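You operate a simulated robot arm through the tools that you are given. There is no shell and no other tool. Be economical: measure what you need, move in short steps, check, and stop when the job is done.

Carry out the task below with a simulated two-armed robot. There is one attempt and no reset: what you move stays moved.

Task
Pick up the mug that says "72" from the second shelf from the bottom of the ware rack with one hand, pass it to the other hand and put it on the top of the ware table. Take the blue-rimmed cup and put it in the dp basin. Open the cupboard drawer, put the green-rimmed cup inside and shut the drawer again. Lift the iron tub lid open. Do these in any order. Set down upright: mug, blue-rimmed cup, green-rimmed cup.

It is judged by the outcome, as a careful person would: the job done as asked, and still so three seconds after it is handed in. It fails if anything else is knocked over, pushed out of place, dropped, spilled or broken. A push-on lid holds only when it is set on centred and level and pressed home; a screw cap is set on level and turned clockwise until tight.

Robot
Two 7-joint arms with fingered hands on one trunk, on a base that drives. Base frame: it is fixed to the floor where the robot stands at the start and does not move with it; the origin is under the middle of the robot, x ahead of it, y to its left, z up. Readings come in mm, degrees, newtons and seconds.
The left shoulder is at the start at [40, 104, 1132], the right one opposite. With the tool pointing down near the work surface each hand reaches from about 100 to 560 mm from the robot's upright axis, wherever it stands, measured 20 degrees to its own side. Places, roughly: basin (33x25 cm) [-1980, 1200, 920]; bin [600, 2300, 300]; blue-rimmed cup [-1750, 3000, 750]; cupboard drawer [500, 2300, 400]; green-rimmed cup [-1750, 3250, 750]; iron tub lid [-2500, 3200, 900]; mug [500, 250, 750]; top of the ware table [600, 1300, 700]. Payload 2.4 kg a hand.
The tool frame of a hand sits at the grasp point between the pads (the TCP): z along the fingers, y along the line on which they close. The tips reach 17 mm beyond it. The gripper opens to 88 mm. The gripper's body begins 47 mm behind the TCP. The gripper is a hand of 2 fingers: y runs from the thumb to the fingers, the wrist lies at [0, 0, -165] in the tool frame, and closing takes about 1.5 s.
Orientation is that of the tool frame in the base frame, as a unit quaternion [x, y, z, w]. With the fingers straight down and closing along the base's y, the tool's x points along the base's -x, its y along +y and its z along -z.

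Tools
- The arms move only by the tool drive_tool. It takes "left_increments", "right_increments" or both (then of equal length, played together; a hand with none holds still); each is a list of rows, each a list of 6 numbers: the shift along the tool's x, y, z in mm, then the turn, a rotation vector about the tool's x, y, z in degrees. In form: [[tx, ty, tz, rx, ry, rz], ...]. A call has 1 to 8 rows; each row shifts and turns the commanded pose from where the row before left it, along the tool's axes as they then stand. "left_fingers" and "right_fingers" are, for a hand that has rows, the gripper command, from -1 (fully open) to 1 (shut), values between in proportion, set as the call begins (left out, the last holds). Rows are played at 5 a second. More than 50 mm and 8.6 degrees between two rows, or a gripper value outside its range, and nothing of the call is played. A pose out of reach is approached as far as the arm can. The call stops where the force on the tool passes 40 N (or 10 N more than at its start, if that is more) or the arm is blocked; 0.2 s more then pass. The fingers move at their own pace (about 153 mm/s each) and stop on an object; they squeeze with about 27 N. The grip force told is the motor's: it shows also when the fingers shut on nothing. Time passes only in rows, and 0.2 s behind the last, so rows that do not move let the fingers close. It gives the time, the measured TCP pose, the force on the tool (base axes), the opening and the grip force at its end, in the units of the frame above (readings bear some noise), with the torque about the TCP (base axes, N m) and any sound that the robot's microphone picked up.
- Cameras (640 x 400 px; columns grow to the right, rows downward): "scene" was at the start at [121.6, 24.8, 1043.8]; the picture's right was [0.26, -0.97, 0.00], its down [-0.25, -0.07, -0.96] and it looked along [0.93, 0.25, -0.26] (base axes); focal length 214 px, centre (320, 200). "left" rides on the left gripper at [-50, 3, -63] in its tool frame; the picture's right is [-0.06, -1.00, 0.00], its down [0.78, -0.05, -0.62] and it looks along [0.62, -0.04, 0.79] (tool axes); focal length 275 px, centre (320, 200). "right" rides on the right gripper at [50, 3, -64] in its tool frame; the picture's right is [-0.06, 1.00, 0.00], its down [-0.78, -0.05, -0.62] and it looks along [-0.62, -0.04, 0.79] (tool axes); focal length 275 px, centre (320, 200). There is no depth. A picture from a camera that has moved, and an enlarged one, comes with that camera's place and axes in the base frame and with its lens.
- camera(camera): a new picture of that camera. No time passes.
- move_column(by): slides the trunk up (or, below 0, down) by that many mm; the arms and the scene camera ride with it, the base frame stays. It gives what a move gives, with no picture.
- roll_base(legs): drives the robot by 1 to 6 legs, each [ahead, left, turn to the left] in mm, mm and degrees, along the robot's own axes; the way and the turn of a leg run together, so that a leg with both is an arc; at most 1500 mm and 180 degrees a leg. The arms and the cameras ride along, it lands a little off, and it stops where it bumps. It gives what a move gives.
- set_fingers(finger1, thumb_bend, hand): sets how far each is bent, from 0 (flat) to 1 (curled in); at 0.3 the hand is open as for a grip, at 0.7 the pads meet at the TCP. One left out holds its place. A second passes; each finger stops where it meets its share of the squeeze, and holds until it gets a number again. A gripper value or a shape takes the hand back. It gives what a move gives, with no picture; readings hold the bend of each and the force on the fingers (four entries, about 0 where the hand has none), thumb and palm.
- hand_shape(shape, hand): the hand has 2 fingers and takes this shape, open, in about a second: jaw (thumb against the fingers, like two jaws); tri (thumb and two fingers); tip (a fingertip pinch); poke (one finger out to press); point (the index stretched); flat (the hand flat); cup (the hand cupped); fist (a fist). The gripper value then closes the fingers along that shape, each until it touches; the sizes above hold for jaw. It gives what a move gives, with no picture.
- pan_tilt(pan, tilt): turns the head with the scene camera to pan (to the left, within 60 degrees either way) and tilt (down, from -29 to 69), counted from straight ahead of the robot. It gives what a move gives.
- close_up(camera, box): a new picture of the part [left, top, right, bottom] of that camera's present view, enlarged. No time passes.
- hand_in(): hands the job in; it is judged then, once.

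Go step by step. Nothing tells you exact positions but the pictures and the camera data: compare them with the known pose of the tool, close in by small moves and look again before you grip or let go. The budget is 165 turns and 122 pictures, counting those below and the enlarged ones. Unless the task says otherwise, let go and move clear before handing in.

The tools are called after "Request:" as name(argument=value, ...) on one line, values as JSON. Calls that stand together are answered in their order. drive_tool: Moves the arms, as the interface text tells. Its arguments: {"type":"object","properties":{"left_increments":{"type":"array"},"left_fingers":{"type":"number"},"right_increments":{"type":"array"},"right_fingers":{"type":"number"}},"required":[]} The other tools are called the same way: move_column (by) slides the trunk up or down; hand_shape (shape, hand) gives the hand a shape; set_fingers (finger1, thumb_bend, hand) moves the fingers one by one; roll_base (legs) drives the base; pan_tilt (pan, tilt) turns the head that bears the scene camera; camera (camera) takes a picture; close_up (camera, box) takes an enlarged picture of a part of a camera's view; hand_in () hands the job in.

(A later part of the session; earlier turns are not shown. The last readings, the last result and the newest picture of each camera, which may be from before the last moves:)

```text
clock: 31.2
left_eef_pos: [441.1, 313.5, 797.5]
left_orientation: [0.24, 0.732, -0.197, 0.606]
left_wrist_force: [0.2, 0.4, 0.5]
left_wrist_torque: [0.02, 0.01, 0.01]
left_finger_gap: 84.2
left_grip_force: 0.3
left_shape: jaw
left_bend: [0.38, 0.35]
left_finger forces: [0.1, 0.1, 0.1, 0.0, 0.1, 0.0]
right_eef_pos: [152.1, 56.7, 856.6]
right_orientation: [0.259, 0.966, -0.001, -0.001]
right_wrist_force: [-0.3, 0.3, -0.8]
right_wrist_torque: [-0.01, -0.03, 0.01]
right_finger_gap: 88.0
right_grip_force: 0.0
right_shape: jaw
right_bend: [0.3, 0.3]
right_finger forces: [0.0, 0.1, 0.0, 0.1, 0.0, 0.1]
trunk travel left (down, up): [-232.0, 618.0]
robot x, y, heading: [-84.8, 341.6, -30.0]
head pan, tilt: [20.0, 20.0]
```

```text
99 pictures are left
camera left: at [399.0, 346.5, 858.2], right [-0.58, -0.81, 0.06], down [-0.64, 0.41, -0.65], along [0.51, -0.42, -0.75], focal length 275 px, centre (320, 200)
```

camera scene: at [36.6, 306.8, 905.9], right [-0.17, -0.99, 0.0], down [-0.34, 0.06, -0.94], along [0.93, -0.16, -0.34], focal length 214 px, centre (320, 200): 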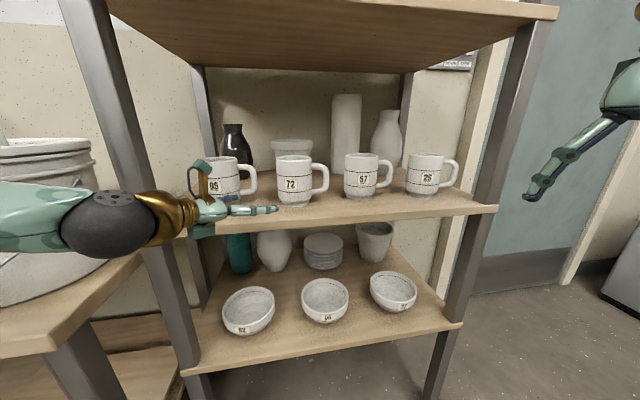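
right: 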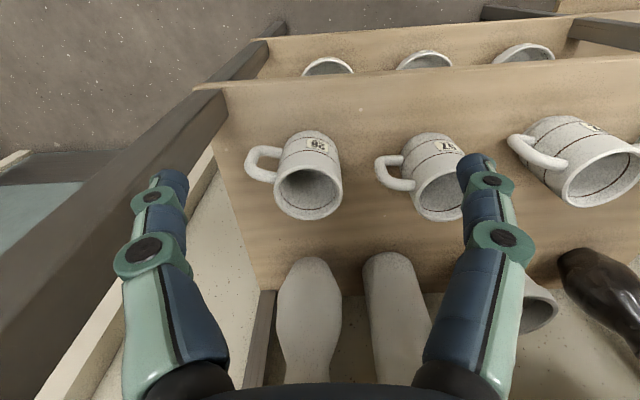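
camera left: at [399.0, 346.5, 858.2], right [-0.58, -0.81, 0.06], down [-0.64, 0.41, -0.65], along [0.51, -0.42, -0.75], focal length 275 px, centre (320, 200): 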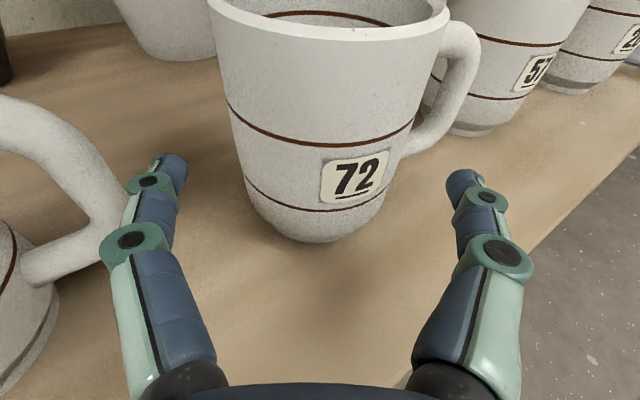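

Request:
drive_tool(left_increments=[[-3, 0, 18, 0, 0, 0], [-3, 0, 16, 0, 0, 0]])

Request:
camera(camera="left")

Request:
close_up(camera="scene", box=[180, 130, 360, 240])

```text
clock: 31.8
left_eef_pos: [468.6, 294.2, 797.2]
left_orientation: [0.24, 0.732, -0.198, 0.606]
left_wrist_force: [0.1, 0.5, 0.3]
left_wrist_torque: [-0.02, -0.01, -0.01]
left_finger_gap: 84.6
left_grip_force: 0.0
left_shape: jaw
left_bend: [0.38, 0.35]
left_finger forces: [0.1, 0.0, 0.0, 0.0, 0.0, 0.0]
right_eef_pos: [150.5, 56.0, 857.8]
right_orientation: [0.258, 0.966, 0.0, 0.0]
right_wrist_force: [0.1, 0.1, -0.3]
right_wrist_torque: [0.01, 0.02, 0.0]
right_finger_gap: 87.8
right_grip_force: 0.1
right_shape: jaw
right_bend: [0.3, 0.3]
right_finger forces: [0.1, 0.1, 0.1, 0.0, 0.0, 0.1]
trunk travel left (down, up): [-232.0, 618.0]
robot x, y, heading: [-90.0, 341.6, -30.0]
head pan, tilt: [20.0, 20.0]
```

```text
98 pictures are left
camera left: at [427.0, 326.7, 858.0], right [-0.58, -0.81, 0.06], down [-0.64, 0.41, -0.65], along [0.51, -0.42, -0.75], focal length 275 px, centre (320, 200)
```

left: 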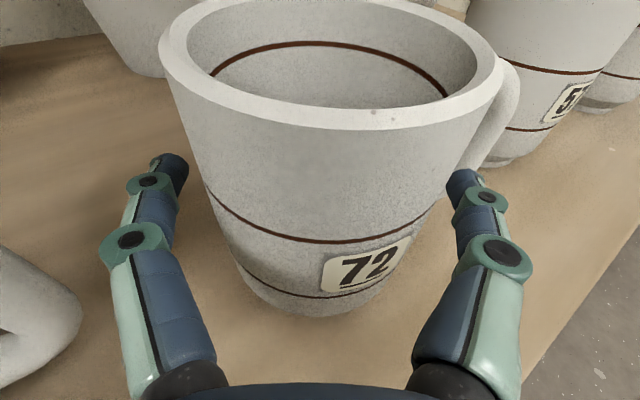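

```text
3.56 times, centred on (270, 185) of scene
camera zoom: at [36.7, 306.7, 905.9], right [-0.17, -0.99, 0.0], down [-0.34, 0.06, -0.94], along [0.93, -0.16, -0.34], focal length 763 px, centre (498, 253)
```

zoom: 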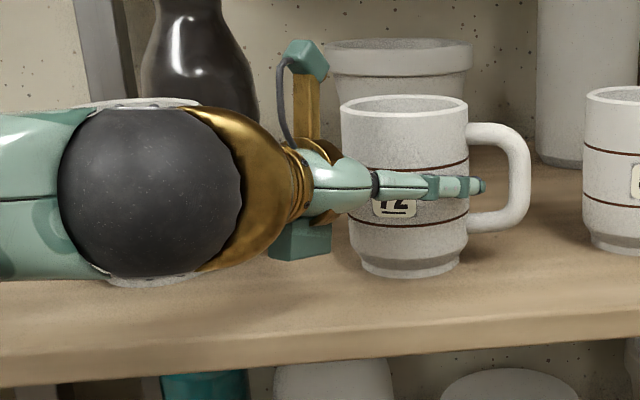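

The mug is centred between the fingers, with the neighbour's handle clear. I'll advance 3 mm and close.

Request:
drive_tool(left_increments=[[0, 0, 3, 0, 0, 0]])

Request:
drive_tool(left_increments=[[0, 0, 0, 0, 0, 0], [0, 0, 0, 0, 0, 0], [0, 0, 0, 0, 0, 0], [0, 0, 0, 0, 0, 0], [0, 0, 0, 0, 0, 0], [0, 0, 0, 0, 0, 0]], left_fingers=1)

Request:
camera(camera="left")

```text
clock: 32.2
left_eef_pos: [470.6, 293.0, 796.8]
left_orientation: [0.241, 0.731, -0.199, 0.606]
left_wrist_force: [0.4, 0.4, 0.0]
left_wrist_torque: [0.0, -0.01, -0.01]
left_finger_gap: 84.5
left_grip_force: 0.1
left_shape: jaw
left_bend: [0.38, 0.35]
left_finger forces: [0.0, 0.0, 0.1, 0.0, 0.0, 0.0]
right_eef_pos: [151.0, 55.8, 858.6]
right_orientation: [0.258, 0.966, 0.0, 0.0]
right_wrist_force: [0.1, 0.3, 0.2]
right_wrist_torque: [0.02, 0.01, 0.01]
right_finger_gap: 87.7
right_grip_force: 0.0
right_shape: jaw
right_bend: [0.3, 0.3]
right_finger forces: [0.1, 0.0, 0.1, 0.0, 0.0, 0.0]
trunk travel left (down, up): [-232.0, 618.0]
robot x, y, heading: [-82.9, 338.2, -29.5]
head pan, tilt: [20.0, 20.0]
```

```text
clock: 33.6
left_eef_pos: [470.0, 293.5, 795.8]
left_orientation: [0.24, 0.732, -0.198, 0.606]
left_wrist_force: [-0.6, -0.2, 0.6]
left_wrist_torque: [0.02, 0.0, 0.0]
left_finger_gap: 67.9
left_grip_force: 26.8
left_shape: jaw
left_bend: [0.63, 0.56]
left_finger forces: [22.1, 0.0, 0.1, 0.1, 21.9, 0.0]
right_eef_pos: [150.2, 56.5, 858.1]
right_orientation: [0.257, 0.966, 0.0, 0.0]
right_wrist_force: [-0.9, 0.3, 0.7]
right_wrist_torque: [0.01, -0.04, -0.01]
right_finger_gap: 88.0
right_grip_force: 0.1
right_shape: jaw
right_bend: [0.3, 0.3]
right_finger forces: [0.1, 0.0, 0.0, 0.0, 0.0, 0.0]
trunk travel left (down, up): [-232.0, 618.0]
robot x, y, heading: [-85.5, 337.6, -29.6]
head pan, tilt: [20.0, 20.0]
```

```text
96 pictures are left
camera left: at [429.0, 325.0, 857.4], right [-0.58, -0.81, 0.06], down [-0.64, 0.41, -0.65], along [0.51, -0.42, -0.75], focal length 275 px, centre (320, 200)
```

left: 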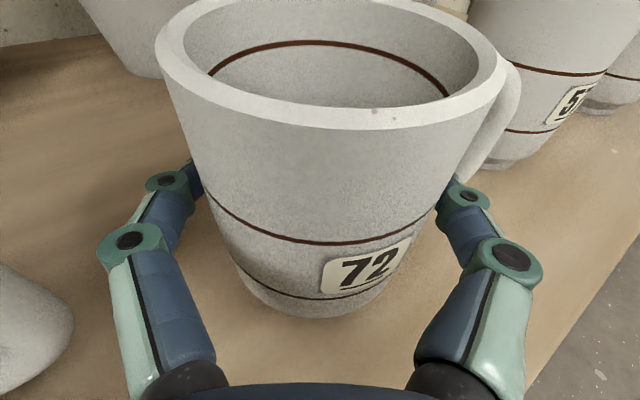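

Gripped firmly at a 68 mm gap. I'll lift straight up with the trunk.

Request:
move_column(by=45)

Request:
camera(camera="scene")

```text
clock: 34.5
left_eef_pos: [469.9, 292.2, 840.4]
left_orientation: [0.24, 0.733, -0.198, 0.605]
left_wrist_force: [0.1, 0.2, -2.7]
left_wrist_torque: [0.02, 0.03, -0.04]
left_finger_gap: 68.2
left_grip_force: 27.2
left_shape: jaw
left_bend: [0.63, 0.56]
left_finger forces: [22.1, 0.0, 0.0, 0.0, 21.5, 0.1]
right_eef_pos: [152.5, 56.7, 902.4]
right_orientation: [0.257, 0.966, 0.001, -0.001]
right_wrist_force: [0.1, 0.5, -0.4]
right_wrist_torque: [0.0, 0.02, -0.01]
right_finger_gap: 87.6
right_grip_force: 0.0
right_shape: jaw
right_bend: [0.3, 0.3]
right_finger forces: [0.1, 0.0, 0.0, 0.1, 0.1, 0.0]
trunk travel left (down, up): [-277.0, 573.0]
robot x, y, heading: [-89.3, 341.2, -30.0]
head pan, tilt: [20.0, 20.0]
```

```text
95 pictures are left
camera scene: at [35.4, 307.5, 950.7], right [-0.17, -0.99, 0.0], down [-0.34, 0.06, -0.94], along [0.93, -0.16, -0.34], focal length 214 px, centre (320, 200)
```

scene: 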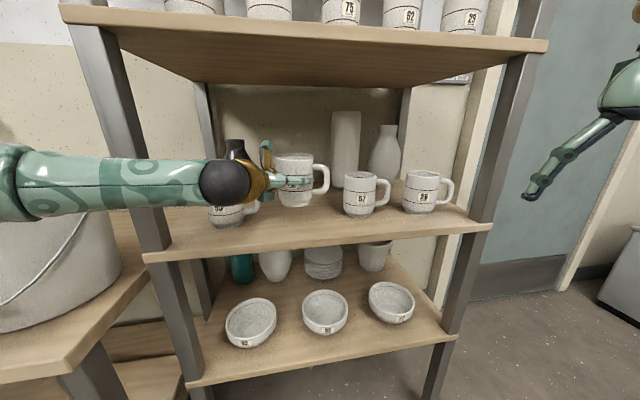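

The mug is up and upright. I'll back the base straight out of the rack.

Request:
roll_base(legs=[[-280, 0, 0]])

Request:
pan_tilt(pan=10, tilt=25)

Request:
camera(camera="scene")

```text
clock: 36.5
left_eef_pos: [226.4, 432.8, 841.4]
left_orientation: [0.24, 0.732, -0.198, 0.606]
left_wrist_force: [-0.2, 0.7, -3.1]
left_wrist_torque: [0.08, 0.07, 0.0]
left_finger_gap: 68.3
left_grip_force: 26.5
left_shape: jaw
left_bend: [0.63, 0.56]
left_finger forces: [22.2, 0.1, 0.1, 0.0, 21.3, 0.1]
right_eef_pos: [-91.8, 196.4, 903.0]
right_orientation: [0.258, 0.966, 0.0, -0.001]
right_wrist_force: [0.4, 0.5, 0.3]
right_wrist_torque: [0.0, 0.01, 0.0]
right_finger_gap: 87.8
right_grip_force: 0.0
right_shape: jaw
right_bend: [0.3, 0.3]
right_finger forces: [0.0, 0.0, 0.1, 0.0, 0.1, 0.1]
trunk travel left (down, up): [-277.0, 573.0]
robot x, y, heading: [-331.8, 477.0, -29.7]
head pan, tilt: [20.0, 20.0]
```

```text
clock: 37.2
left_eef_pos: [227.3, 432.7, 840.6]
left_orientation: [0.239, 0.733, -0.197, 0.606]
left_wrist_force: [0.5, -0.8, -2.8]
left_wrist_torque: [0.02, 0.02, 0.0]
left_finger_gap: 68.3
left_grip_force: 27.0
left_shape: jaw
left_bend: [0.63, 0.56]
left_finger forces: [22.1, 0.0, 0.1, 0.1, 21.5, 0.1]
right_eef_pos: [-91.8, 195.5, 902.6]
right_orientation: [0.256, 0.967, 0.0, 0.0]
right_wrist_force: [-0.3, -0.3, -0.6]
right_wrist_torque: [-0.05, 0.01, 0.0]
right_finger_gap: 88.1
right_grip_force: 0.1
right_shape: jaw
right_bend: [0.3, 0.3]
right_finger forces: [0.1, 0.1, 0.0, 0.0, 0.0, 0.1]
trunk travel left (down, up): [-277.0, 573.0]
robot x, y, heading: [-331.8, 482.4, -29.6]
head pan, tilt: [10.0, 25.0]
```

```text
94 pictures are left
camera scene: at [-213.9, 432.3, 942.7], right [-0.34, -0.94, 0.0], down [-0.4, 0.14, -0.91], along [0.85, -0.31, -0.42], focal length 214 px, centre (320, 200)
```

scene: 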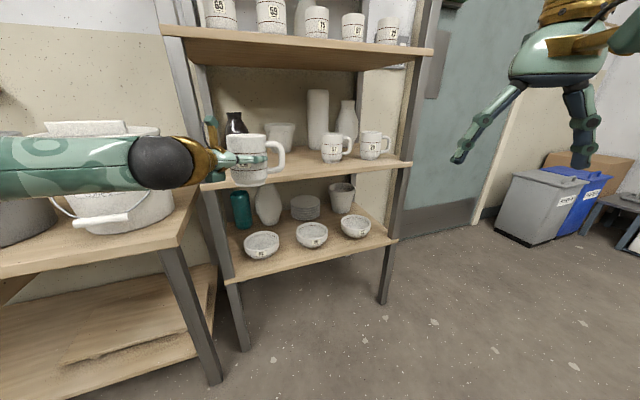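

Clear of the rack. I'll bring the mug toward the robot's middle, within the right hand's reach.

Request:
drive_tool(left_increments=[[14.5, -37.9, -12.4, 0, 0, 0], [14.5, -37.9, -12.4, 0, 0, 0], [14.5, -37.9, -12.4, 0, 0, 0], [14.5, -37.9, -12.4, 0, 0, 0], [14.5, -37.9, -12.4, 0, 0, 0]])

Request:
camera(camera="scene")

Request:
camera(camera="right")

```text
clock: 38.4
left_eef_pos: [53.3, 323.3, 780.4]
left_orientation: [0.239, 0.733, -0.196, 0.606]
left_wrist_force: [-1.1, 0.6, -2.7]
left_wrist_torque: [0.03, 0.04, 0.01]
left_finger_gap: 67.8
left_grip_force: 27.0
left_shape: jaw
left_bend: [0.64, 0.57]
left_finger forces: [21.9, 0.1, 0.1, 0.0, 21.3, 0.0]
right_eef_pos: [-92.0, 197.0, 902.8]
right_orientation: [0.257, 0.966, 0.0, 0.0]
right_wrist_force: [0.1, 0.2, 0.3]
right_wrist_torque: [0.02, 0.03, -0.03]
right_finger_gap: 88.1
right_grip_force: 0.0
right_shape: jaw
right_bend: [0.3, 0.3]
right_finger forces: [0.1, 0.0, 0.1, 0.0, 0.0, 0.0]
trunk travel left (down, up): [-277.0, 573.0]
robot x, y, heading: [-328.7, 476.6, -29.9]
head pan, tilt: [10.0, 25.0]
```

```text
93 pictures are left
camera scene: at [-214.0, 432.2, 942.7], right [-0.34, -0.94, 0.0], down [-0.4, 0.14, -0.91], along [0.85, -0.31, -0.42], focal length 214 px, centre (320, 200)
```

scene: 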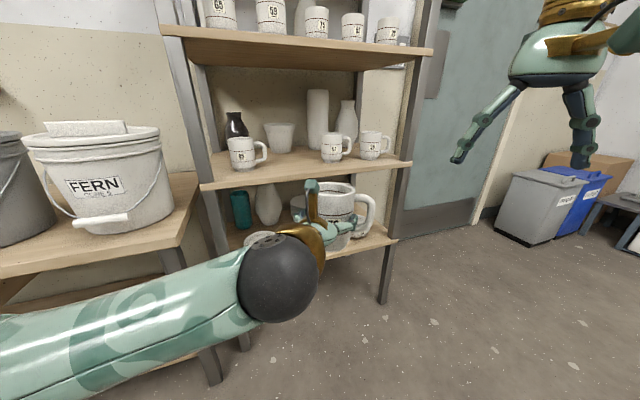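

```text
92 pictures are left
camera right: at [-133.9, 223.2, 965.6], right [0.55, 0.84, 0.0], down [0.66, -0.43, 0.62], along [0.52, -0.34, -0.79], focal length 275 px, centre (320, 200)
```

right: 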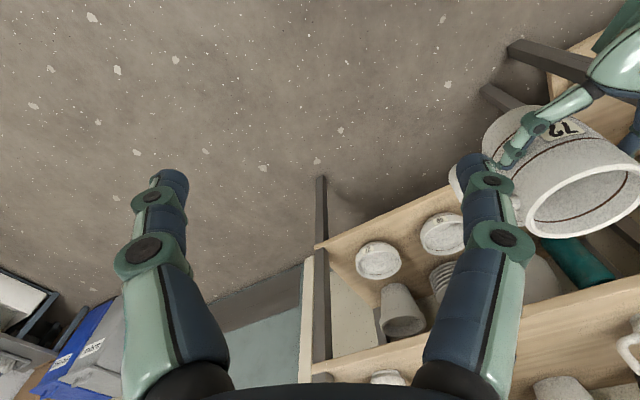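

The mug axis is at about (61, 317) with its rim near z≈825. I'll bring the right hand over it, tool down, turned so its pads avoid the handle and the left fingers.

Request:
drive_tool(right_increments=[[-14.5, 36.1, -5, 0, 0, 0], [-14.5, 36.1, -5, 0, 0, 0], [-14.5, 36.1, -5, 0, 0, 0], [-14.5, 36.1, -5, 0, 0, 0], [-14.5, 36.1, 0, 0, 0, 0], [0, 0, 0, 0, 0, 8], [0, 0, 0, 0, 0, 8], [0, 0, 0, 0, 0, 8]])

Request:
drive_tool(right_increments=[[0, 0, 0, 0, 0, 8], [0, 0, 0, 0, 0, 8]])

Request:
camera(camera="scene")

Request:
camera(camera="right")

```text
clock: 40.2
left_eef_pos: [54.0, 322.7, 780.1]
left_orientation: [0.239, 0.733, -0.197, 0.606]
left_wrist_force: [0.1, 0.0, -3.0]
left_wrist_torque: [0.04, 0.05, 0.01]
left_finger_gap: 67.6
left_grip_force: 26.8
left_shape: jaw
left_bend: [0.64, 0.57]
left_finger forces: [21.5, 0.0, 0.1, 0.1, 21.0, 0.1]
right_eef_pos: [93.8, 301.8, 915.2]
right_orientation: [0.453, 0.892, 0.0, -0.001]
right_wrist_force: [0.3, 0.3, 0.0]
right_wrist_torque: [-0.02, -0.02, 0.0]
right_finger_gap: 87.8
right_grip_force: 0.0
right_shape: jaw
right_bend: [0.3, 0.3]
right_finger forces: [0.1, 0.0, 0.0, 0.0, 0.0, 0.1]
right hand out of reach, approached as far as the arm can: row 7, 8
trunk travel left (down, up): [-277.0, 573.0]
robot x, y, heading: [-331.6, 481.4, -29.5]
head pan, tilt: [10.0, 25.0]
```

```text
clock: 40.8
left_eef_pos: [54.0, 323.1, 779.8]
left_orientation: [0.239, 0.732, -0.197, 0.607]
left_wrist_force: [-0.1, 0.6, -2.9]
left_wrist_torque: [0.06, -0.01, 0.02]
left_finger_gap: 67.6
left_grip_force: 26.7
left_shape: jaw
left_bend: [0.64, 0.57]
left_finger forces: [21.6, 0.0, 0.1, 0.1, 21.1, 0.1]
right_eef_pos: [125.1, 292.1, 907.7]
right_orientation: [0.572, 0.82, 0.0, 0.0]
right_wrist_force: [0.6, -0.2, 0.2]
right_wrist_torque: [-0.02, 0.01, 0.01]
right_finger_gap: 88.2
right_grip_force: 0.1
right_shape: jaw
right_bend: [0.3, 0.3]
right_finger forces: [0.0, 0.0, 0.0, 0.1, 0.1, 0.0]
right hand out of reach, approached as far as the arm can: row 1, 2
trunk travel left (down, up): [-277.0, 573.0]
robot x, y, heading: [-330.4, 482.4, -30.0]
head pan, tilt: [10.0, 25.0]
```

```text
91 pictures are left
camera scene: at [-213.9, 432.2, 942.7], right [-0.34, -0.94, 0.0], down [-0.4, 0.14, -0.91], along [0.85, -0.31, -0.42], focal length 214 px, centre (320, 200)
```

scene: 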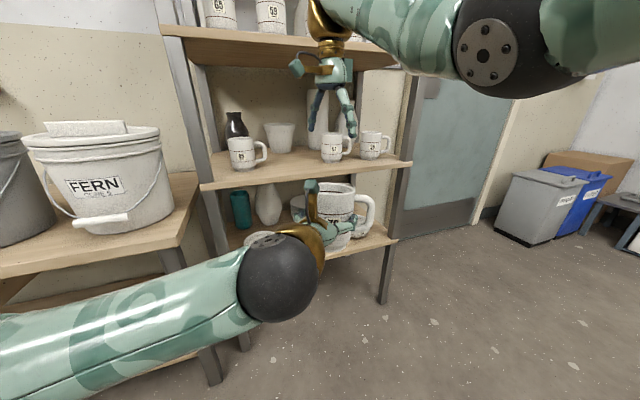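

```text
90 pictures are left
camera right: at [111.1, 340.8, 969.8], right [0.96, 0.29, 0.0], down [0.23, -0.75, 0.62], along [0.18, -0.59, -0.79], focal length 275 px, centre (320, 200)
```

right: 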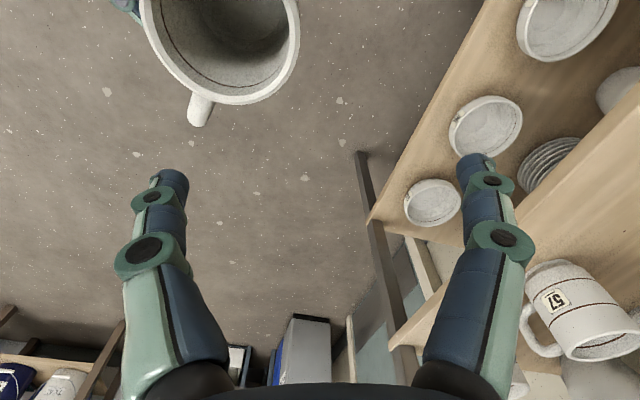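

The right hand settles about 65 mm further out, so I'll move the mug under it with the left hand.

Request:
drive_tool(left_increments=[[-6, 9, 32.4, 0, 0, 0], [-6, 9, 32.4, 0, 0, 0]])

Request:
camera(camera="right")

```text
clock: 41.4
left_eef_pos: [118.3, 300.1, 780.1]
left_orientation: [0.24, 0.732, -0.198, 0.606]
left_wrist_force: [0.0, -0.3, -3.0]
left_wrist_torque: [0.04, 0.05, -0.01]
left_finger_gap: 67.4
left_grip_force: 26.7
left_shape: jaw
left_bend: [0.64, 0.57]
left_finger forces: [21.6, 0.0, 0.0, 0.0, 21.1, 0.0]
right_eef_pos: [124.7, 293.2, 907.3]
right_orientation: [0.571, 0.821, 0.0, 0.0]
right_wrist_force: [-0.2, -1.4, 0.0]
right_wrist_torque: [-0.02, 0.02, 0.0]
right_finger_gap: 87.9
right_grip_force: 0.1
right_shape: jaw
right_bend: [0.3, 0.3]
right_finger forces: [0.0, 0.0, 0.0, 0.1, 0.1, 0.0]
trunk travel left (down, up): [-277.0, 573.0]
robot x, y, heading: [-329.5, 479.7, -29.8]
head pan, tilt: [10.0, 25.0]
```

```text
89 pictures are left
camera right: at [111.0, 340.9, 969.9], right [0.96, 0.29, 0.0], down [0.23, -0.75, 0.62], along [0.18, -0.59, -0.79], focal length 275 px, centre (320, 200)
```

right: 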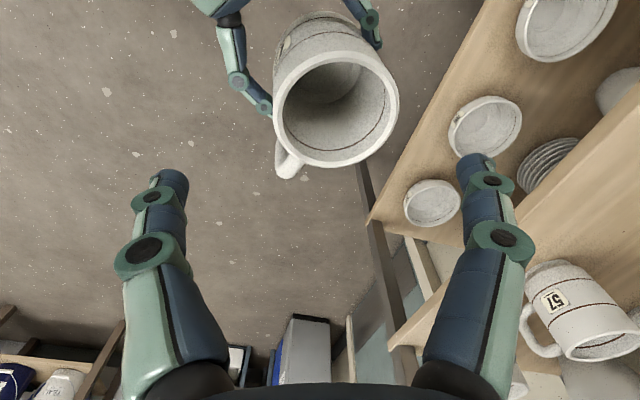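

From the right camera the mug is about 8.6 mm toward +y of the right tool. I'll correct that and descend over the rim, stopping above the left fingers.

Request:
drive_tool(right_increments=[[-3, 8.6, 0, 0, 0, 0], [0, 0, 30, 0, 0, 0], [0, 0, 25, 0, 0, 0]])

Request:
camera(camera="right")

Request:
close_up(camera="scene", box=[250, 60, 450, 280])

```text
clock: 42.2
left_eef_pos: [117.4, 298.7, 781.4]
left_orientation: [0.239, 0.732, -0.197, 0.606]
left_wrist_force: [0.4, 0.4, -3.3]
left_wrist_torque: [0.06, 0.08, 0.0]
left_finger_gap: 67.4
left_grip_force: 26.4
left_shape: jaw
left_bend: [0.64, 0.57]
left_finger forces: [21.6, 0.0, 0.0, 0.1, 21.0, 0.0]
right_eef_pos: [134.2, 294.0, 853.8]
right_orientation: [0.572, 0.82, -0.001, 0.0]
right_wrist_force: [-0.9, 0.5, 1.3]
right_wrist_torque: [0.06, -0.01, 0.0]
right_finger_gap: 88.0
right_grip_force: 0.2
right_shape: jaw
right_bend: [0.3, 0.3]
right_finger forces: [0.1, 0.0, 0.0, 0.0, 0.1, 0.0]
trunk travel left (down, up): [-277.0, 573.0]
robot x, y, heading: [-325.1, 478.7, -29.9]
head pan, tilt: [10.0, 25.0]
```

```text
88 pictures are left
camera right: at [120.1, 341.5, 915.3], right [0.96, 0.29, 0.0], down [0.23, -0.75, 0.62], along [0.18, -0.59, -0.79], focal length 275 px, centre (320, 200)
```

right: 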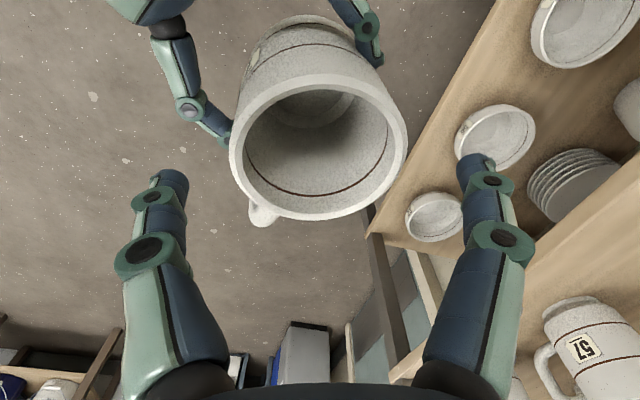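

```text
1.82 times, centred on (350, 170) of scene
camera zoom: at [-213.9, 432.2, 942.7], right [-0.34, -0.94, 0.0], down [-0.4, 0.14, -0.91], along [0.85, -0.31, -0.42], focal length 390 px, centre (266, 254)
```

zoom: 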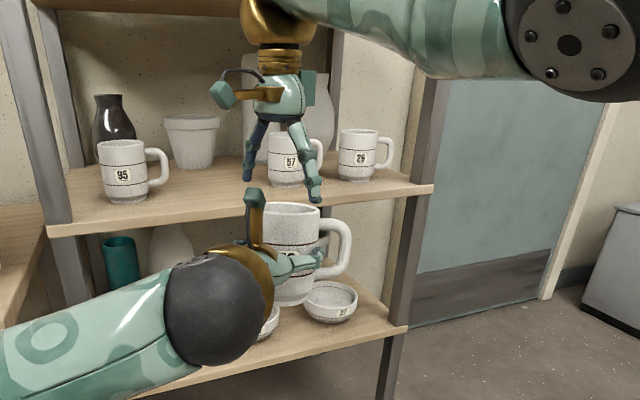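

Well centred (within about 1 mm). I'll descend 38 mm so the tips sit about 20 mm below the rim, still above the left fingers, then close.

Request:
drive_tool(right_increments=[[0, 0, 20, 0, 0, 0], [0, 0, 18, 0, 0, 0]])

Request:
drive_tool(right_increments=[[0, 0, 0, 0, 0, 0], [0, 0, 0, 0, 0, 0], [0, 0, 0, 0, 0, 0], [0, 0, 0, 0, 0, 0], [0, 0, 0, 0, 0, 0], [0, 0, 0, 0, 0, 0]], right_fingers=1)

Request:
camera(camera="right")

Request:
close_up(camera="scene", box=[250, 60, 450, 280])

```text
clock: 42.8
left_eef_pos: [118.0, 300.4, 780.7]
left_orientation: [0.239, 0.732, -0.198, 0.606]
left_wrist_force: [-0.2, -0.3, -3.0]
left_wrist_torque: [0.04, 0.01, -0.03]
left_finger_gap: 67.5
left_grip_force: 26.9
left_shape: jaw
left_bend: [0.64, 0.57]
left_finger forces: [21.6, 0.1, 0.0, 0.0, 21.0, 0.1]
right_eef_pos: [134.1, 293.8, 815.4]
right_orientation: [0.573, 0.82, 0.0, 0.0]
right_wrist_force: [0.6, -0.1, 0.2]
right_wrist_torque: [-0.03, 0.01, -0.04]
right_finger_gap: 87.8
right_grip_force: 0.1
right_shape: jaw
right_bend: [0.3, 0.3]
right_finger forces: [0.0, 0.1, 0.0, 0.1, 0.1, 0.0]
trunk travel left (down, up): [-277.0, 573.0]
robot x, y, heading: [-329.8, 478.1, -29.8]
head pan, tilt: [10.0, 25.0]
```

```text
clock: 44.2
left_eef_pos: [118.7, 299.0, 781.1]
left_orientation: [0.24, 0.732, -0.198, 0.606]
left_wrist_force: [1.3, 0.6, -1.4]
left_wrist_torque: [0.01, 0.01, -0.12]
left_finger_gap: 67.5
left_grip_force: 26.7
left_shape: jaw
left_bend: [0.64, 0.57]
left_finger forces: [21.8, 0.1, 0.0, 0.0, 21.4, 0.0]
right_eef_pos: [134.8, 293.6, 814.8]
right_orientation: [0.573, 0.82, 0.0, 0.0]
right_wrist_force: [-0.8, -1.3, 0.5]
right_wrist_torque: [-0.04, 0.05, 0.13]
right_finger_gap: 66.3
right_grip_force: 26.8
right_shape: jaw
right_bend: [0.67, 0.54]
right_finger forces: [23.9, 0.0, 0.0, 0.0, 25.1, 0.0]
trunk travel left (down, up): [-277.0, 573.0]
robot x, y, heading: [-329.1, 484.9, -29.7]
head pan, tilt: [10.0, 25.0]
```

```text
86 pictures are left
camera right: at [120.2, 341.1, 877.2], right [0.96, 0.29, 0.0], down [0.23, -0.75, 0.62], along [0.18, -0.59, -0.79], focal length 275 px, centre (320, 200)
```

right: 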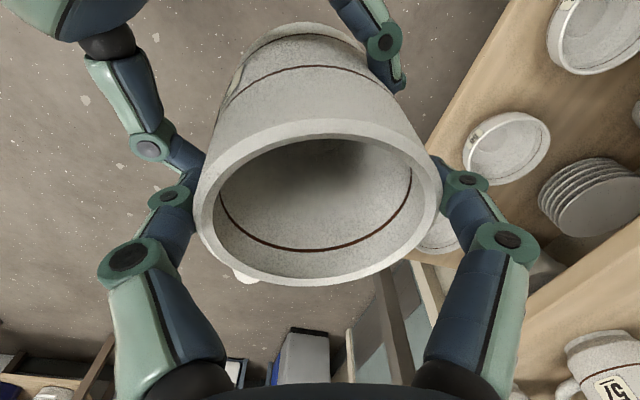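

```text
1.82 times, centred on (350, 170) of scene
camera zoom: at [-213.9, 432.2, 942.7], right [-0.34, -0.94, 0.0], down [-0.4, 0.14, -0.91], along [0.85, -0.31, -0.42], focal length 390 px, centre (266, 254)
```

zoom: 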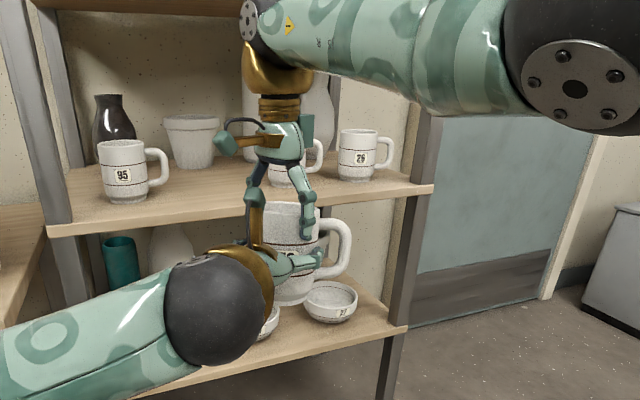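

Both hands hold the mug. I'll open the left hand and withdraw it straight back and slightly down.

Request:
drive_tool(left_increments=[[0, 0, 0, 0, 0, 0], [0, 0, 0, 0, 0, 0], [0, 0, 0, 0, 0, 0], [0, 0, 0, 0, 0, 0], [9, 0, -30, 0, 0, 0], [9, 0, -30, 0, 0, 0], [9, 0, -30, 0, 0, 0], [9, 0, -30, 0, 0, 0]], left_fingers=-1)

Request:
camera(camera="scene")

```text
clock: 46.0
left_eef_pos: [18.3, 373.5, 768.2]
left_orientation: [0.24, 0.732, -0.198, 0.606]
left_wrist_force: [0.3, 0.1, -0.4]
left_wrist_torque: [0.01, -0.01, -0.03]
left_finger_gap: 88.2
left_grip_force: 0.1
left_shape: jaw
left_bend: [0.3, 0.3]
left_finger forces: [0.0, 0.0, 0.0, 0.0, 0.1, 0.0]
right_eef_pos: [134.9, 293.4, 815.1]
right_orientation: [0.572, 0.82, -0.001, 0.0]
right_wrist_force: [0.9, -0.1, 0.6]
right_wrist_torque: [0.04, 0.01, 0.0]
right_finger_gap: 66.4
right_grip_force: 26.8
right_shape: jaw
right_bend: [0.67, 0.55]
right_finger forces: [24.6, 0.1, 0.0, 0.0, 24.4, 0.1]
trunk travel left (down, up): [-277.0, 573.0]
robot x, y, heading: [-329.6, 482.0, -29.7]
head pan, tilt: [10.0, 25.0]
```

```text
84 pictures are left
camera scene: at [-213.9, 432.2, 942.7], right [-0.34, -0.94, 0.0], down [-0.4, 0.14, -0.91], along [0.85, -0.31, -0.42], focal length 214 px, centre (320, 200)
```

scene: 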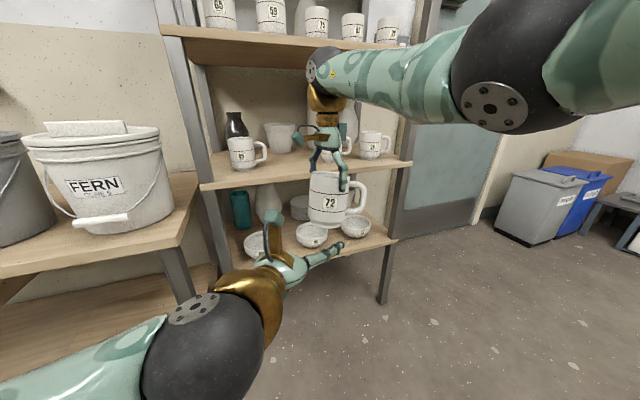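

The right hand now holds mug 72 alone, upright. I'll fold the left hand to tool-down on its own side, raise the trunk, then drive along to the ware table.

Request:
drive_tool(left_increments=[[0, 25, 0, 0, 8.5, 0], [0, 25, 0, 0, 8.5, 0], [0, 25, 0, 0, 8.5, 0], [0, 25, 0, 0, 8.5, 0], [0, 25, 0, 0, 8.5, 0], [0, 25, 0, 0, 8.5, 0], [0, 25, 0, 0, 8.5, 0], [0, 25, 0, 0, 8.5, 0]])

Request:
move_column(by=80)

Request:
roll_base(legs=[[0, 0, 30], [0, 700, 0]])

Request:
pan_tilt(pan=10, tilt=30)

Request:
camera(camera="scene")

```text
clock: 47.8
left_eef_pos: [52.8, 419.9, 769.0]
left_orientation: [0.27, 0.826, -0.154, 0.471]
left_wrist_force: [0.3, 0.2, -0.6]
left_wrist_torque: [0.01, 0.02, 0.03]
left_finger_gap: 87.8
left_grip_force: 0.0
left_shape: jaw
left_bend: [0.3, 0.3]
left_finger forces: [0.0, 0.0, 0.0, 0.1, 0.1, 0.0]
left hand out of reach, approached as far as the arm can: row 3, 4, 5, 6, 7, 8
right_eef_pos: [135.5, 294.3, 813.9]
right_orientation: [0.572, 0.82, -0.001, 0.0]
right_wrist_force: [0.5, -0.2, 0.8]
right_wrist_torque: [0.04, -0.04, -0.03]
right_finger_gap: 66.4
right_grip_force: 27.1
right_shape: jaw
right_bend: [0.67, 0.55]
right_finger forces: [24.5, 0.0, 0.0, 0.1, 24.5, 0.1]
trunk travel left (down, up): [-277.0, 573.0]
robot x, y, heading: [-328.5, 481.7, -29.7]
head pan, tilt: [10.0, 25.0]
```

```text
clock: 49.0
left_eef_pos: [52.6, 421.0, 848.0]
left_orientation: [0.27, 0.826, -0.153, 0.471]
left_wrist_force: [-0.1, 0.5, 0.6]
left_wrist_torque: [0.01, 0.0, -0.02]
left_finger_gap: 87.9
left_grip_force: 0.0
left_shape: jaw
left_bend: [0.3, 0.3]
left_finger forces: [0.1, 0.0, 0.0, 0.0, 0.0, 0.1]
right_eef_pos: [134.9, 294.1, 894.6]
right_orientation: [0.573, 0.82, 0.0, -0.001]
right_wrist_force: [0.9, 0.5, -3.2]
right_wrist_torque: [0.01, -0.02, -0.01]
right_finger_gap: 66.3
right_grip_force: 27.5
right_shape: jaw
right_bend: [0.67, 0.55]
right_finger forces: [24.5, 0.1, 0.0, 0.1, 24.4, 0.0]
trunk travel left (down, up): [-357.0, 493.0]
robot x, y, heading: [-332.0, 475.5, -29.8]
head pan, tilt: [10.0, 25.0]
```

```text
clock: 54.3
left_eef_pos: [27.6, 1325.6, 848.2]
left_orientation: [0.046, 0.868, -0.027, 0.494]
left_wrist_force: [-0.4, 0.1, -0.1]
left_wrist_torque: [-0.01, 0.01, 0.04]
left_finger_gap: 88.0
left_grip_force: 0.2
left_shape: jaw
left_bend: [0.3, 0.3]
left_finger forces: [0.0, 0.0, 0.0, 0.0, 0.1, 0.0]
right_eef_pos: [161.1, 1257.2, 895.1]
right_orientation: [0.339, 0.941, 0.0, 0.0]
right_wrist_force: [0.1, 0.8, -3.6]
right_wrist_torque: [0.01, 0.0, 0.0]
right_finger_gap: 66.4
right_grip_force: 27.0
right_shape: jaw
right_bend: [0.67, 0.55]
right_finger forces: [24.5, 0.1, 0.0, 0.1, 24.3, 0.1]
trunk travel left (down, up): [-357.0, 493.0]
robot x, y, heading: [-334.3, 1186.3, 0.2]
head pan, tilt: [10.0, 25.0]
```

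```text
clock: 54.9
left_eef_pos: [26.9, 1325.7, 848.4]
left_orientation: [0.045, 0.868, -0.026, 0.494]
left_wrist_force: [-0.5, -0.4, 0.1]
left_wrist_torque: [0.0, -0.01, -0.01]
left_finger_gap: 87.7
left_grip_force: 0.1
left_shape: jaw
left_bend: [0.3, 0.3]
left_finger forces: [0.0, 0.0, 0.0, 0.0, 0.1, 0.0]
right_eef_pos: [161.8, 1256.5, 894.6]
right_orientation: [0.34, 0.94, 0.0, 0.001]
right_wrist_force: [-0.1, -1.1, -3.3]
right_wrist_torque: [-0.01, -0.01, -0.03]
right_finger_gap: 66.2
right_grip_force: 27.3
right_shape: jaw
right_bend: [0.67, 0.55]
right_finger forces: [24.4, 0.0, 0.0, 0.1, 24.3, 0.0]
trunk travel left (down, up): [-357.0, 493.0]
robot x, y, heading: [-333.5, 1183.3, 0.6]
head pan, tilt: [10.0, 30.0]
```

```text
83 pictures are left
camera scene: at [-213.4, 1201.5, 1015.0], right [0.18, -0.98, 0.0], down [-0.49, -0.09, -0.87], along [0.85, 0.16, -0.5], focal length 214 px, centre (320, 200)
```

scene: 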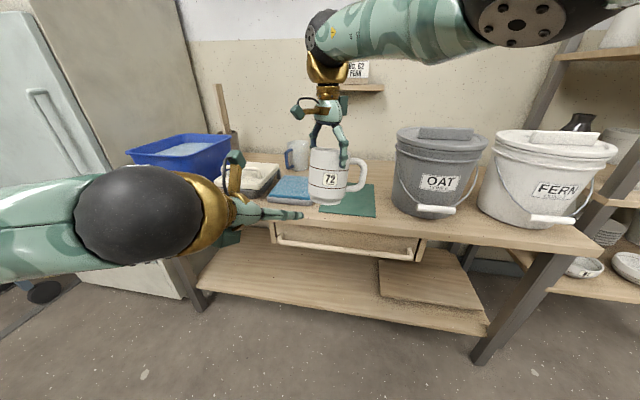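

I'm in front of the ware table. I need a clear spot on it; zooming in.

Request:
close_up(camera="scene", box=[220, 120, 440, 250])

Request:
camera(camera="right")

```text
2.91 times, centred on (330, 185) of scene
camera zoom: at [-213.4, 1201.5, 1015.0], right [0.18, -0.98, 0.0], down [-0.49, -0.09, -0.87], along [0.85, 0.16, -0.5], focal length 624 px, centre (291, 244)
```

zoom: 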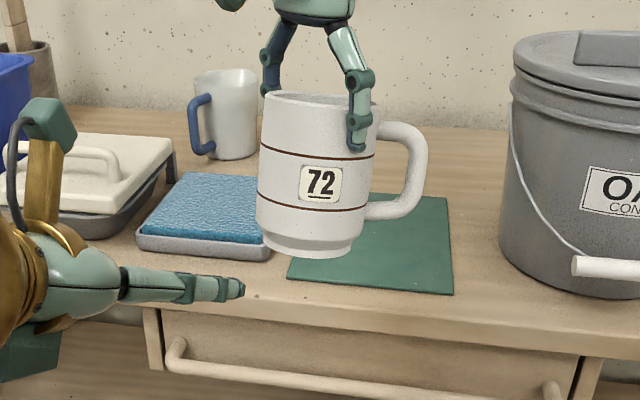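

```text
81 pictures are left
camera right: at [125.2, 1290.7, 957.2], right [0.68, 0.73, 0.0], down [0.57, -0.54, 0.62], along [0.45, -0.42, -0.79], focal length 275 px, centre (320, 200)
```

right: 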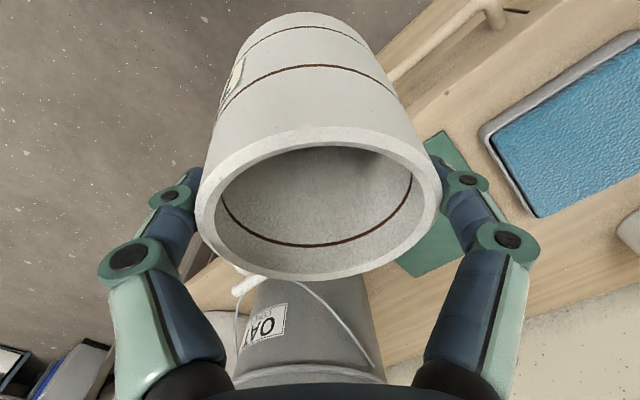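

Bare wood behind the green mat, around (548, 1190), is a good spot with the table top at z≈690. I'll reposition the right hand and lift the left out of the way before driving in.

Request:
drive_tool(right_increments=[[-33.5, -27.4, 0, 0, 0, 0], [-33.5, -27.4, 0, 0, 0, 0], [-33.5, -27.4, 0, 0, 0, 0], [-33.5, -27.4, 0, 0, 0, 0]], left_increments=[[-30, 10, 0, 0, 0, 0], [-30, 10, 0, 0, 0, 0], [-30, 10, 0, 0, 8, 0], [-30, 10, 0, 0, 8, 0]])

Request:
pan_tilt(pan=0, tilt=62)

Request:
camera(camera="scene")

```text
clock: 55.9
left_eef_pos: [27.5, 1326.0, 848.4]
left_orientation: [0.046, 0.867, -0.026, 0.495]
left_wrist_force: [0.8, -0.6, -0.1]
left_wrist_torque: [0.01, -0.02, -0.04]
left_finger_gap: 87.8
left_grip_force: 0.0
left_shape: jaw
left_bend: [0.3, 0.3]
left_finger forces: [0.1, 0.1, 0.0, 0.0, 0.1, 0.1]
left hand out of reach, approached as far as the arm can: row 1, 2, 3, 4
right_eef_pos: [194.7, 1087.0, 893.2]
right_orientation: [0.339, 0.941, 0.0, 0.0]
right_wrist_force: [0.9, -0.2, -3.6]
right_wrist_torque: [0.04, 0.0, 0.03]
right_finger_gap: 66.2
right_grip_force: 26.8
right_shape: jaw
right_bend: [0.67, 0.55]
right_finger forces: [24.3, 0.0, 0.0, 0.0, 24.2, 0.1]
trunk travel left (down, up): [-357.0, 493.0]
robot x, y, heading: [-336.9, 1185.8, 0.3]
head pan, tilt: [10.0, 30.0]
```

```text
clock: 56.9
left_eef_pos: [26.9, 1324.9, 847.4]
left_orientation: [0.046, 0.867, -0.026, 0.496]
left_wrist_force: [-0.2, 0.0, -0.2]
left_wrist_torque: [-0.01, 0.02, -0.02]
left_finger_gap: 87.8
left_grip_force: 0.1
left_shape: jaw
left_bend: [0.3, 0.3]
left_finger forces: [0.0, 0.0, 0.1, 0.0, 0.0, 0.0]
right_eef_pos: [194.5, 1088.1, 894.3]
right_orientation: [0.34, 0.941, -0.001, 0.0]
right_wrist_force: [0.0, 0.5, -3.3]
right_wrist_torque: [0.01, -0.01, -0.01]
right_finger_gap: 66.4
right_grip_force: 26.8
right_shape: jaw
right_bend: [0.67, 0.55]
right_finger forces: [24.4, 0.1, 0.1, 0.1, 24.3, 0.0]
trunk travel left (down, up): [-357.0, 493.0]
robot x, y, heading: [-330.5, 1184.6, 0.2]
head pan, tilt: [0.0, 62.0]
```

```text
80 pictures are left
camera scene: at [-238.0, 1185.5, 970.6], right [0.01, -1.0, 0.0], down [-0.88, -0.01, -0.47], along [0.47, 0.0, -0.88], focal length 214 px, centre (320, 200)
```

scene: 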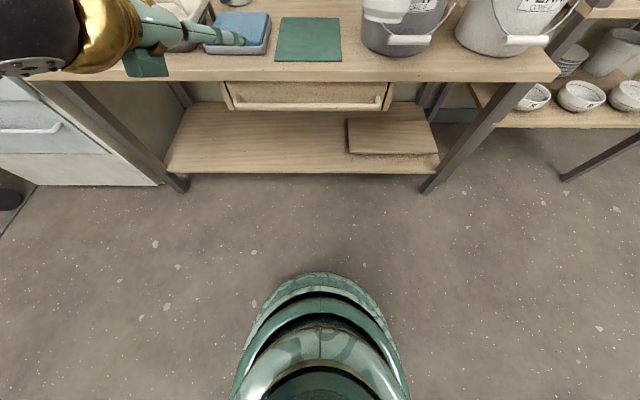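

The base's front reaches about 245 mm, so there is enough room. First I'll get the left hand unstuck into a neutral tool-down pose.

Request:
drive_tool(left_increments=[[0, 0, 0, 0, 8.5, 0], [0, 0, 0, 0, 8.5, 0], [0, 0, 0, 0, 8.5, 0], [0, 0, 0, 0, 8.5, 0], [0, 0, 0, 0, 8.5, 0], [0, 0, 0, 0, 8.5, 0], [0, 0, 0, 0, 8.5, 0]])

Request:
drive_tool(left_increments=[[0, 30, -30, 0, 0, 0], [0, 30, -30, 0, 0, 0], [0, 30, -30, 0, 0, 0]])

```text
clock: 58.5
left_eef_pos: [27.0, 1325.8, 848.4]
left_orientation: [0.046, 0.868, -0.025, 0.494]
left_wrist_force: [-0.5, -0.6, -0.2]
left_wrist_torque: [0.03, -0.01, -0.01]
left_finger_gap: 87.8
left_grip_force: 0.0
left_shape: jaw
left_bend: [0.3, 0.3]
left_finger forces: [0.1, 0.0, 0.1, 0.0, 0.0, 0.0]
left hand out of reach, approached as far as the arm can: row 1, 2, 3, 4, 5, 6, 7
right_eef_pos: [194.6, 1085.5, 894.5]
right_orientation: [0.34, 0.94, 0.0, 0.0]
right_wrist_force: [0.3, 0.5, -2.5]
right_wrist_torque: [0.01, -0.02, -0.01]
right_finger_gap: 66.3
right_grip_force: 27.2
right_shape: jaw
right_bend: [0.67, 0.55]
right_finger forces: [24.3, 0.0, 0.0, 0.1, 24.2, 0.1]
trunk travel left (down, up): [-357.0, 493.0]
robot x, y, heading: [-328.4, 1182.9, 0.3]
head pan, tilt: [0.0, 62.0]
```

```text
clock: 59.3
left_eef_pos: [-34.3, 1427.5, 887.3]
left_orientation: [0.046, 0.867, -0.026, 0.495]
left_wrist_force: [0.1, 0.3, 0.3]
left_wrist_torque: [-0.02, 0.0, 0.01]
left_finger_gap: 87.7
left_grip_force: 0.0
left_shape: jaw
left_bend: [0.3, 0.3]
left_finger forces: [0.0, 0.0, 0.0, 0.0, 0.0, 0.0]
left hand out of reach, approached as far as the arm can: row 3
right_eef_pos: [195.2, 1086.0, 893.4]
right_orientation: [0.34, 0.941, 0.0, 0.0]
right_wrist_force: [-0.6, -0.4, -3.7]
right_wrist_torque: [0.06, -0.02, -0.02]
right_finger_gap: 65.9
right_grip_force: 27.4
right_shape: jaw
right_bend: [0.67, 0.55]
right_finger forces: [24.4, 0.1, 0.0, 0.1, 24.2, 0.0]
trunk travel left (down, up): [-357.0, 493.0]
robot x, y, heading: [-335.5, 1181.4, 0.3]
head pan, tilt: [0.0, 62.0]
```

Request:
drive_tool(left_increments=[[0, 10, 0, 0, 8.5, 0], [0, 10, 0, 0, 8.5, 0], [0, 10, 0, 0, 8.5, 0], [0, 10, 0, 0, 8.5, 0], [0, 0, 0, 0, 8.5, 0], [0, 0, 0, 0, 8.5, 0], [0, 0, 0, 0, 8.5, 0]])

```text
clock: 60.9
left_eef_pos: [-51.9, 1545.7, 855.4]
left_orientation: [0.052, 0.999, -0.005, 0.001]
left_wrist_force: [0.2, 0.6, 0.7]
left_wrist_torque: [-0.01, 0.0, -0.01]
left_finger_gap: 87.7
left_grip_force: 0.1
left_shape: jaw
left_bend: [0.3, 0.3]
left_finger forces: [0.0, 0.0, 0.0, 0.0, 0.0, 0.0]
left hand out of reach, approached as far as the arm can: row 5, 6, 7
right_eef_pos: [193.5, 1086.2, 892.7]
right_orientation: [0.34, 0.94, 0.0, 0.0]
right_wrist_force: [0.6, 1.0, -3.0]
right_wrist_torque: [0.03, -0.05, -0.01]
right_finger_gap: 66.1
right_grip_force: 27.0
right_shape: jaw
right_bend: [0.67, 0.55]
right_finger forces: [24.2, 0.0, 0.0, 0.0, 24.1, 0.1]
trunk travel left (down, up): [-357.0, 493.0]
robot x, y, heading: [-332.1, 1181.8, 0.0]
head pan, tilt: [0.0, 62.0]
```

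Request:
drive_tool(left_increments=[[0, 0, -45, 0, 0, 0], [0, 0, -45, 0, 0, 0], [0, 0, -45, 0, 0, 0], [0, 0, -45, 0, 0, 0]])

Request:
roll_base(legs=[[0, 108, 0], [200, 0, 0]])

Request:
pan_tilt(pan=-5, tilt=35)

Request:
camera(camera="scene")

```text
clock: 61.9
left_eef_pos: [-52.8, 1545.2, 1036.3]
left_orientation: [0.053, 0.999, 0.001, -0.001]
left_wrist_force: [0.2, -0.5, -0.4]
left_wrist_torque: [-0.01, 0.05, -0.01]
left_finger_gap: 87.8
left_grip_force: 0.0
left_shape: jaw
left_bend: [0.3, 0.3]
left_finger forces: [0.0, 0.0, 0.0, 0.0, 0.0, 0.1]
right_eef_pos: [195.0, 1087.2, 894.7]
right_orientation: [0.34, 0.94, 0.0, -0.001]
right_wrist_force: [-0.2, 0.2, -3.2]
right_wrist_torque: [-0.01, -0.01, -0.03]
right_finger_gap: 66.2
right_grip_force: 27.0
right_shape: jaw
right_bend: [0.67, 0.55]
right_finger forces: [24.2, 0.0, 0.0, 0.0, 24.1, 0.1]
trunk travel left (down, up): [-357.0, 493.0]
robot x, y, heading: [-337.3, 1186.1, 0.2]
head pan, tilt: [0.0, 62.0]
```

```text
clock: 64.3
left_eef_pos: [149.5, 1654.4, 1036.3]
left_orientation: [0.051, 0.999, 0.001, -0.001]
left_wrist_force: [0.6, -0.1, 0.4]
left_wrist_torque: [-0.01, 0.03, 0.01]
left_finger_gap: 87.8
left_grip_force: 0.0
left_shape: jaw
left_bend: [0.3, 0.3]
left_finger forces: [0.0, 0.0, 0.0, 0.1, 0.0, 0.1]
right_eef_pos: [396.1, 1196.0, 893.9]
right_orientation: [0.339, 0.941, 0.0, 0.0]
right_wrist_force: [0.3, 0.0, -3.4]
right_wrist_torque: [0.04, 0.0, 0.01]
right_finger_gap: 66.2
right_grip_force: 27.1
right_shape: jaw
right_bend: [0.67, 0.55]
right_finger forces: [24.3, 0.1, 0.0, 0.1, 24.0, 0.1]
trunk travel left (down, up): [-357.0, 493.0]
robot x, y, heading: [-135.2, 1293.0, 0.3]
head pan, tilt: [0.0, 62.0]
```

```text
clock: 65.2
left_eef_pos: [149.1, 1654.1, 1035.6]
left_orientation: [0.051, 0.999, 0.001, 0.0]
left_wrist_force: [1.0, -0.3, -0.6]
left_wrist_torque: [-0.01, -0.02, -0.02]
left_finger_gap: 87.9
left_grip_force: 0.0
left_shape: jaw
left_bend: [0.3, 0.3]
left_finger forces: [0.0, 0.0, 0.0, 0.0, 0.0, 0.0]
right_eef_pos: [395.4, 1196.4, 893.9]
right_orientation: [0.339, 0.941, 0.0, -0.001]
right_wrist_force: [0.5, 0.3, -3.3]
right_wrist_torque: [0.04, -0.03, 0.01]
right_finger_gap: 66.1
right_grip_force: 26.8
right_shape: jaw
right_bend: [0.67, 0.55]
right_finger forces: [24.3, 0.1, 0.0, 0.1, 24.1, 0.0]
trunk travel left (down, up): [-357.0, 493.0]
robot x, y, heading: [-130.5, 1290.4, 0.4]
head pan, tilt: [-5.0, 35.0]
```

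```text
79 pictures are left
camera scene: at [-13.7, 1287.0, 1007.1], right [-0.08, -1.0, 0.0], down [-0.57, 0.05, -0.82], along [0.82, -0.06, -0.57], focal length 214 px, centre (320, 200)
```

scene: 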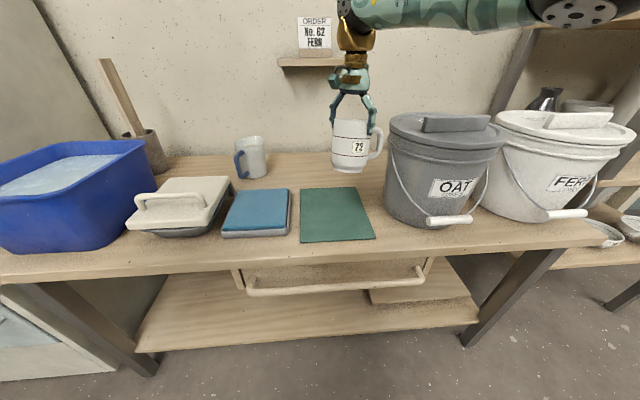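

Good view of the table. The forearm would pass over the OAT pail, so I'll first untwist the right hand to tuck the elbow, then check.

Request:
drive_tool(right_increments=[[0, 0, 0, 0, 0, -8], [0, 0, 0, 0, 0, -8], [0, 0, 0, 0, 0, -8], [0, 0, 0, 0, 0, -8], [0, 0, 0, 0, 0, -8], [0, 0, 0, 0, 0, -8]])

Request:
camera(camera="scene")

```text
clock: 66.6
left_eef_pos: [148.8, 1654.2, 1036.3]
left_orientation: [0.052, 0.999, 0.001, -0.001]
left_wrist_force: [-1.0, -1.0, -0.5]
left_wrist_torque: [-0.01, 0.0, -0.01]
left_finger_gap: 87.9
left_grip_force: 0.1
left_shape: jaw
left_bend: [0.3, 0.3]
left_finger forces: [0.0, 0.0, 0.1, 0.0, 0.1, 0.1]
right_eef_pos: [395.9, 1196.0, 892.3]
right_orientation: [-0.075, 0.997, 0.0, -0.001]
right_wrist_force: [0.4, 0.6, -2.7]
right_wrist_torque: [0.01, 0.0, 0.02]
right_finger_gap: 66.1
right_grip_force: 26.6
right_shape: jaw
right_bend: [0.67, 0.55]
right_finger forces: [24.2, 0.0, 0.0, 0.0, 24.1, 0.0]
trunk travel left (down, up): [-357.0, 493.0]
robot x, y, heading: [-132.5, 1291.5, 0.3]
head pan, tilt: [-5.0, 35.0]
```

```text
78 pictures are left
camera scene: at [-13.7, 1286.9, 1007.2], right [-0.08, -1.0, 0.0], down [-0.57, 0.05, -0.82], along [0.82, -0.07, -0.57], focal length 214 px, centre (320, 200)
```

scene: 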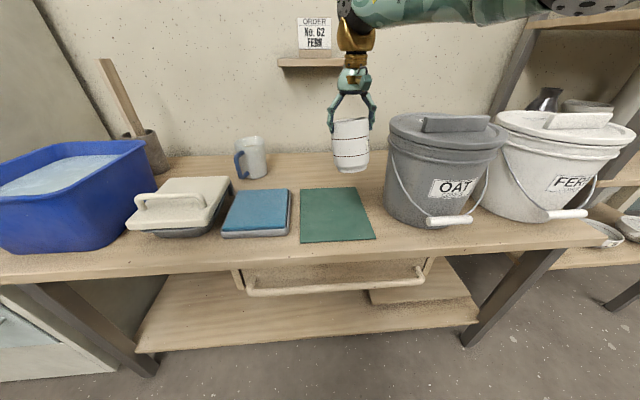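

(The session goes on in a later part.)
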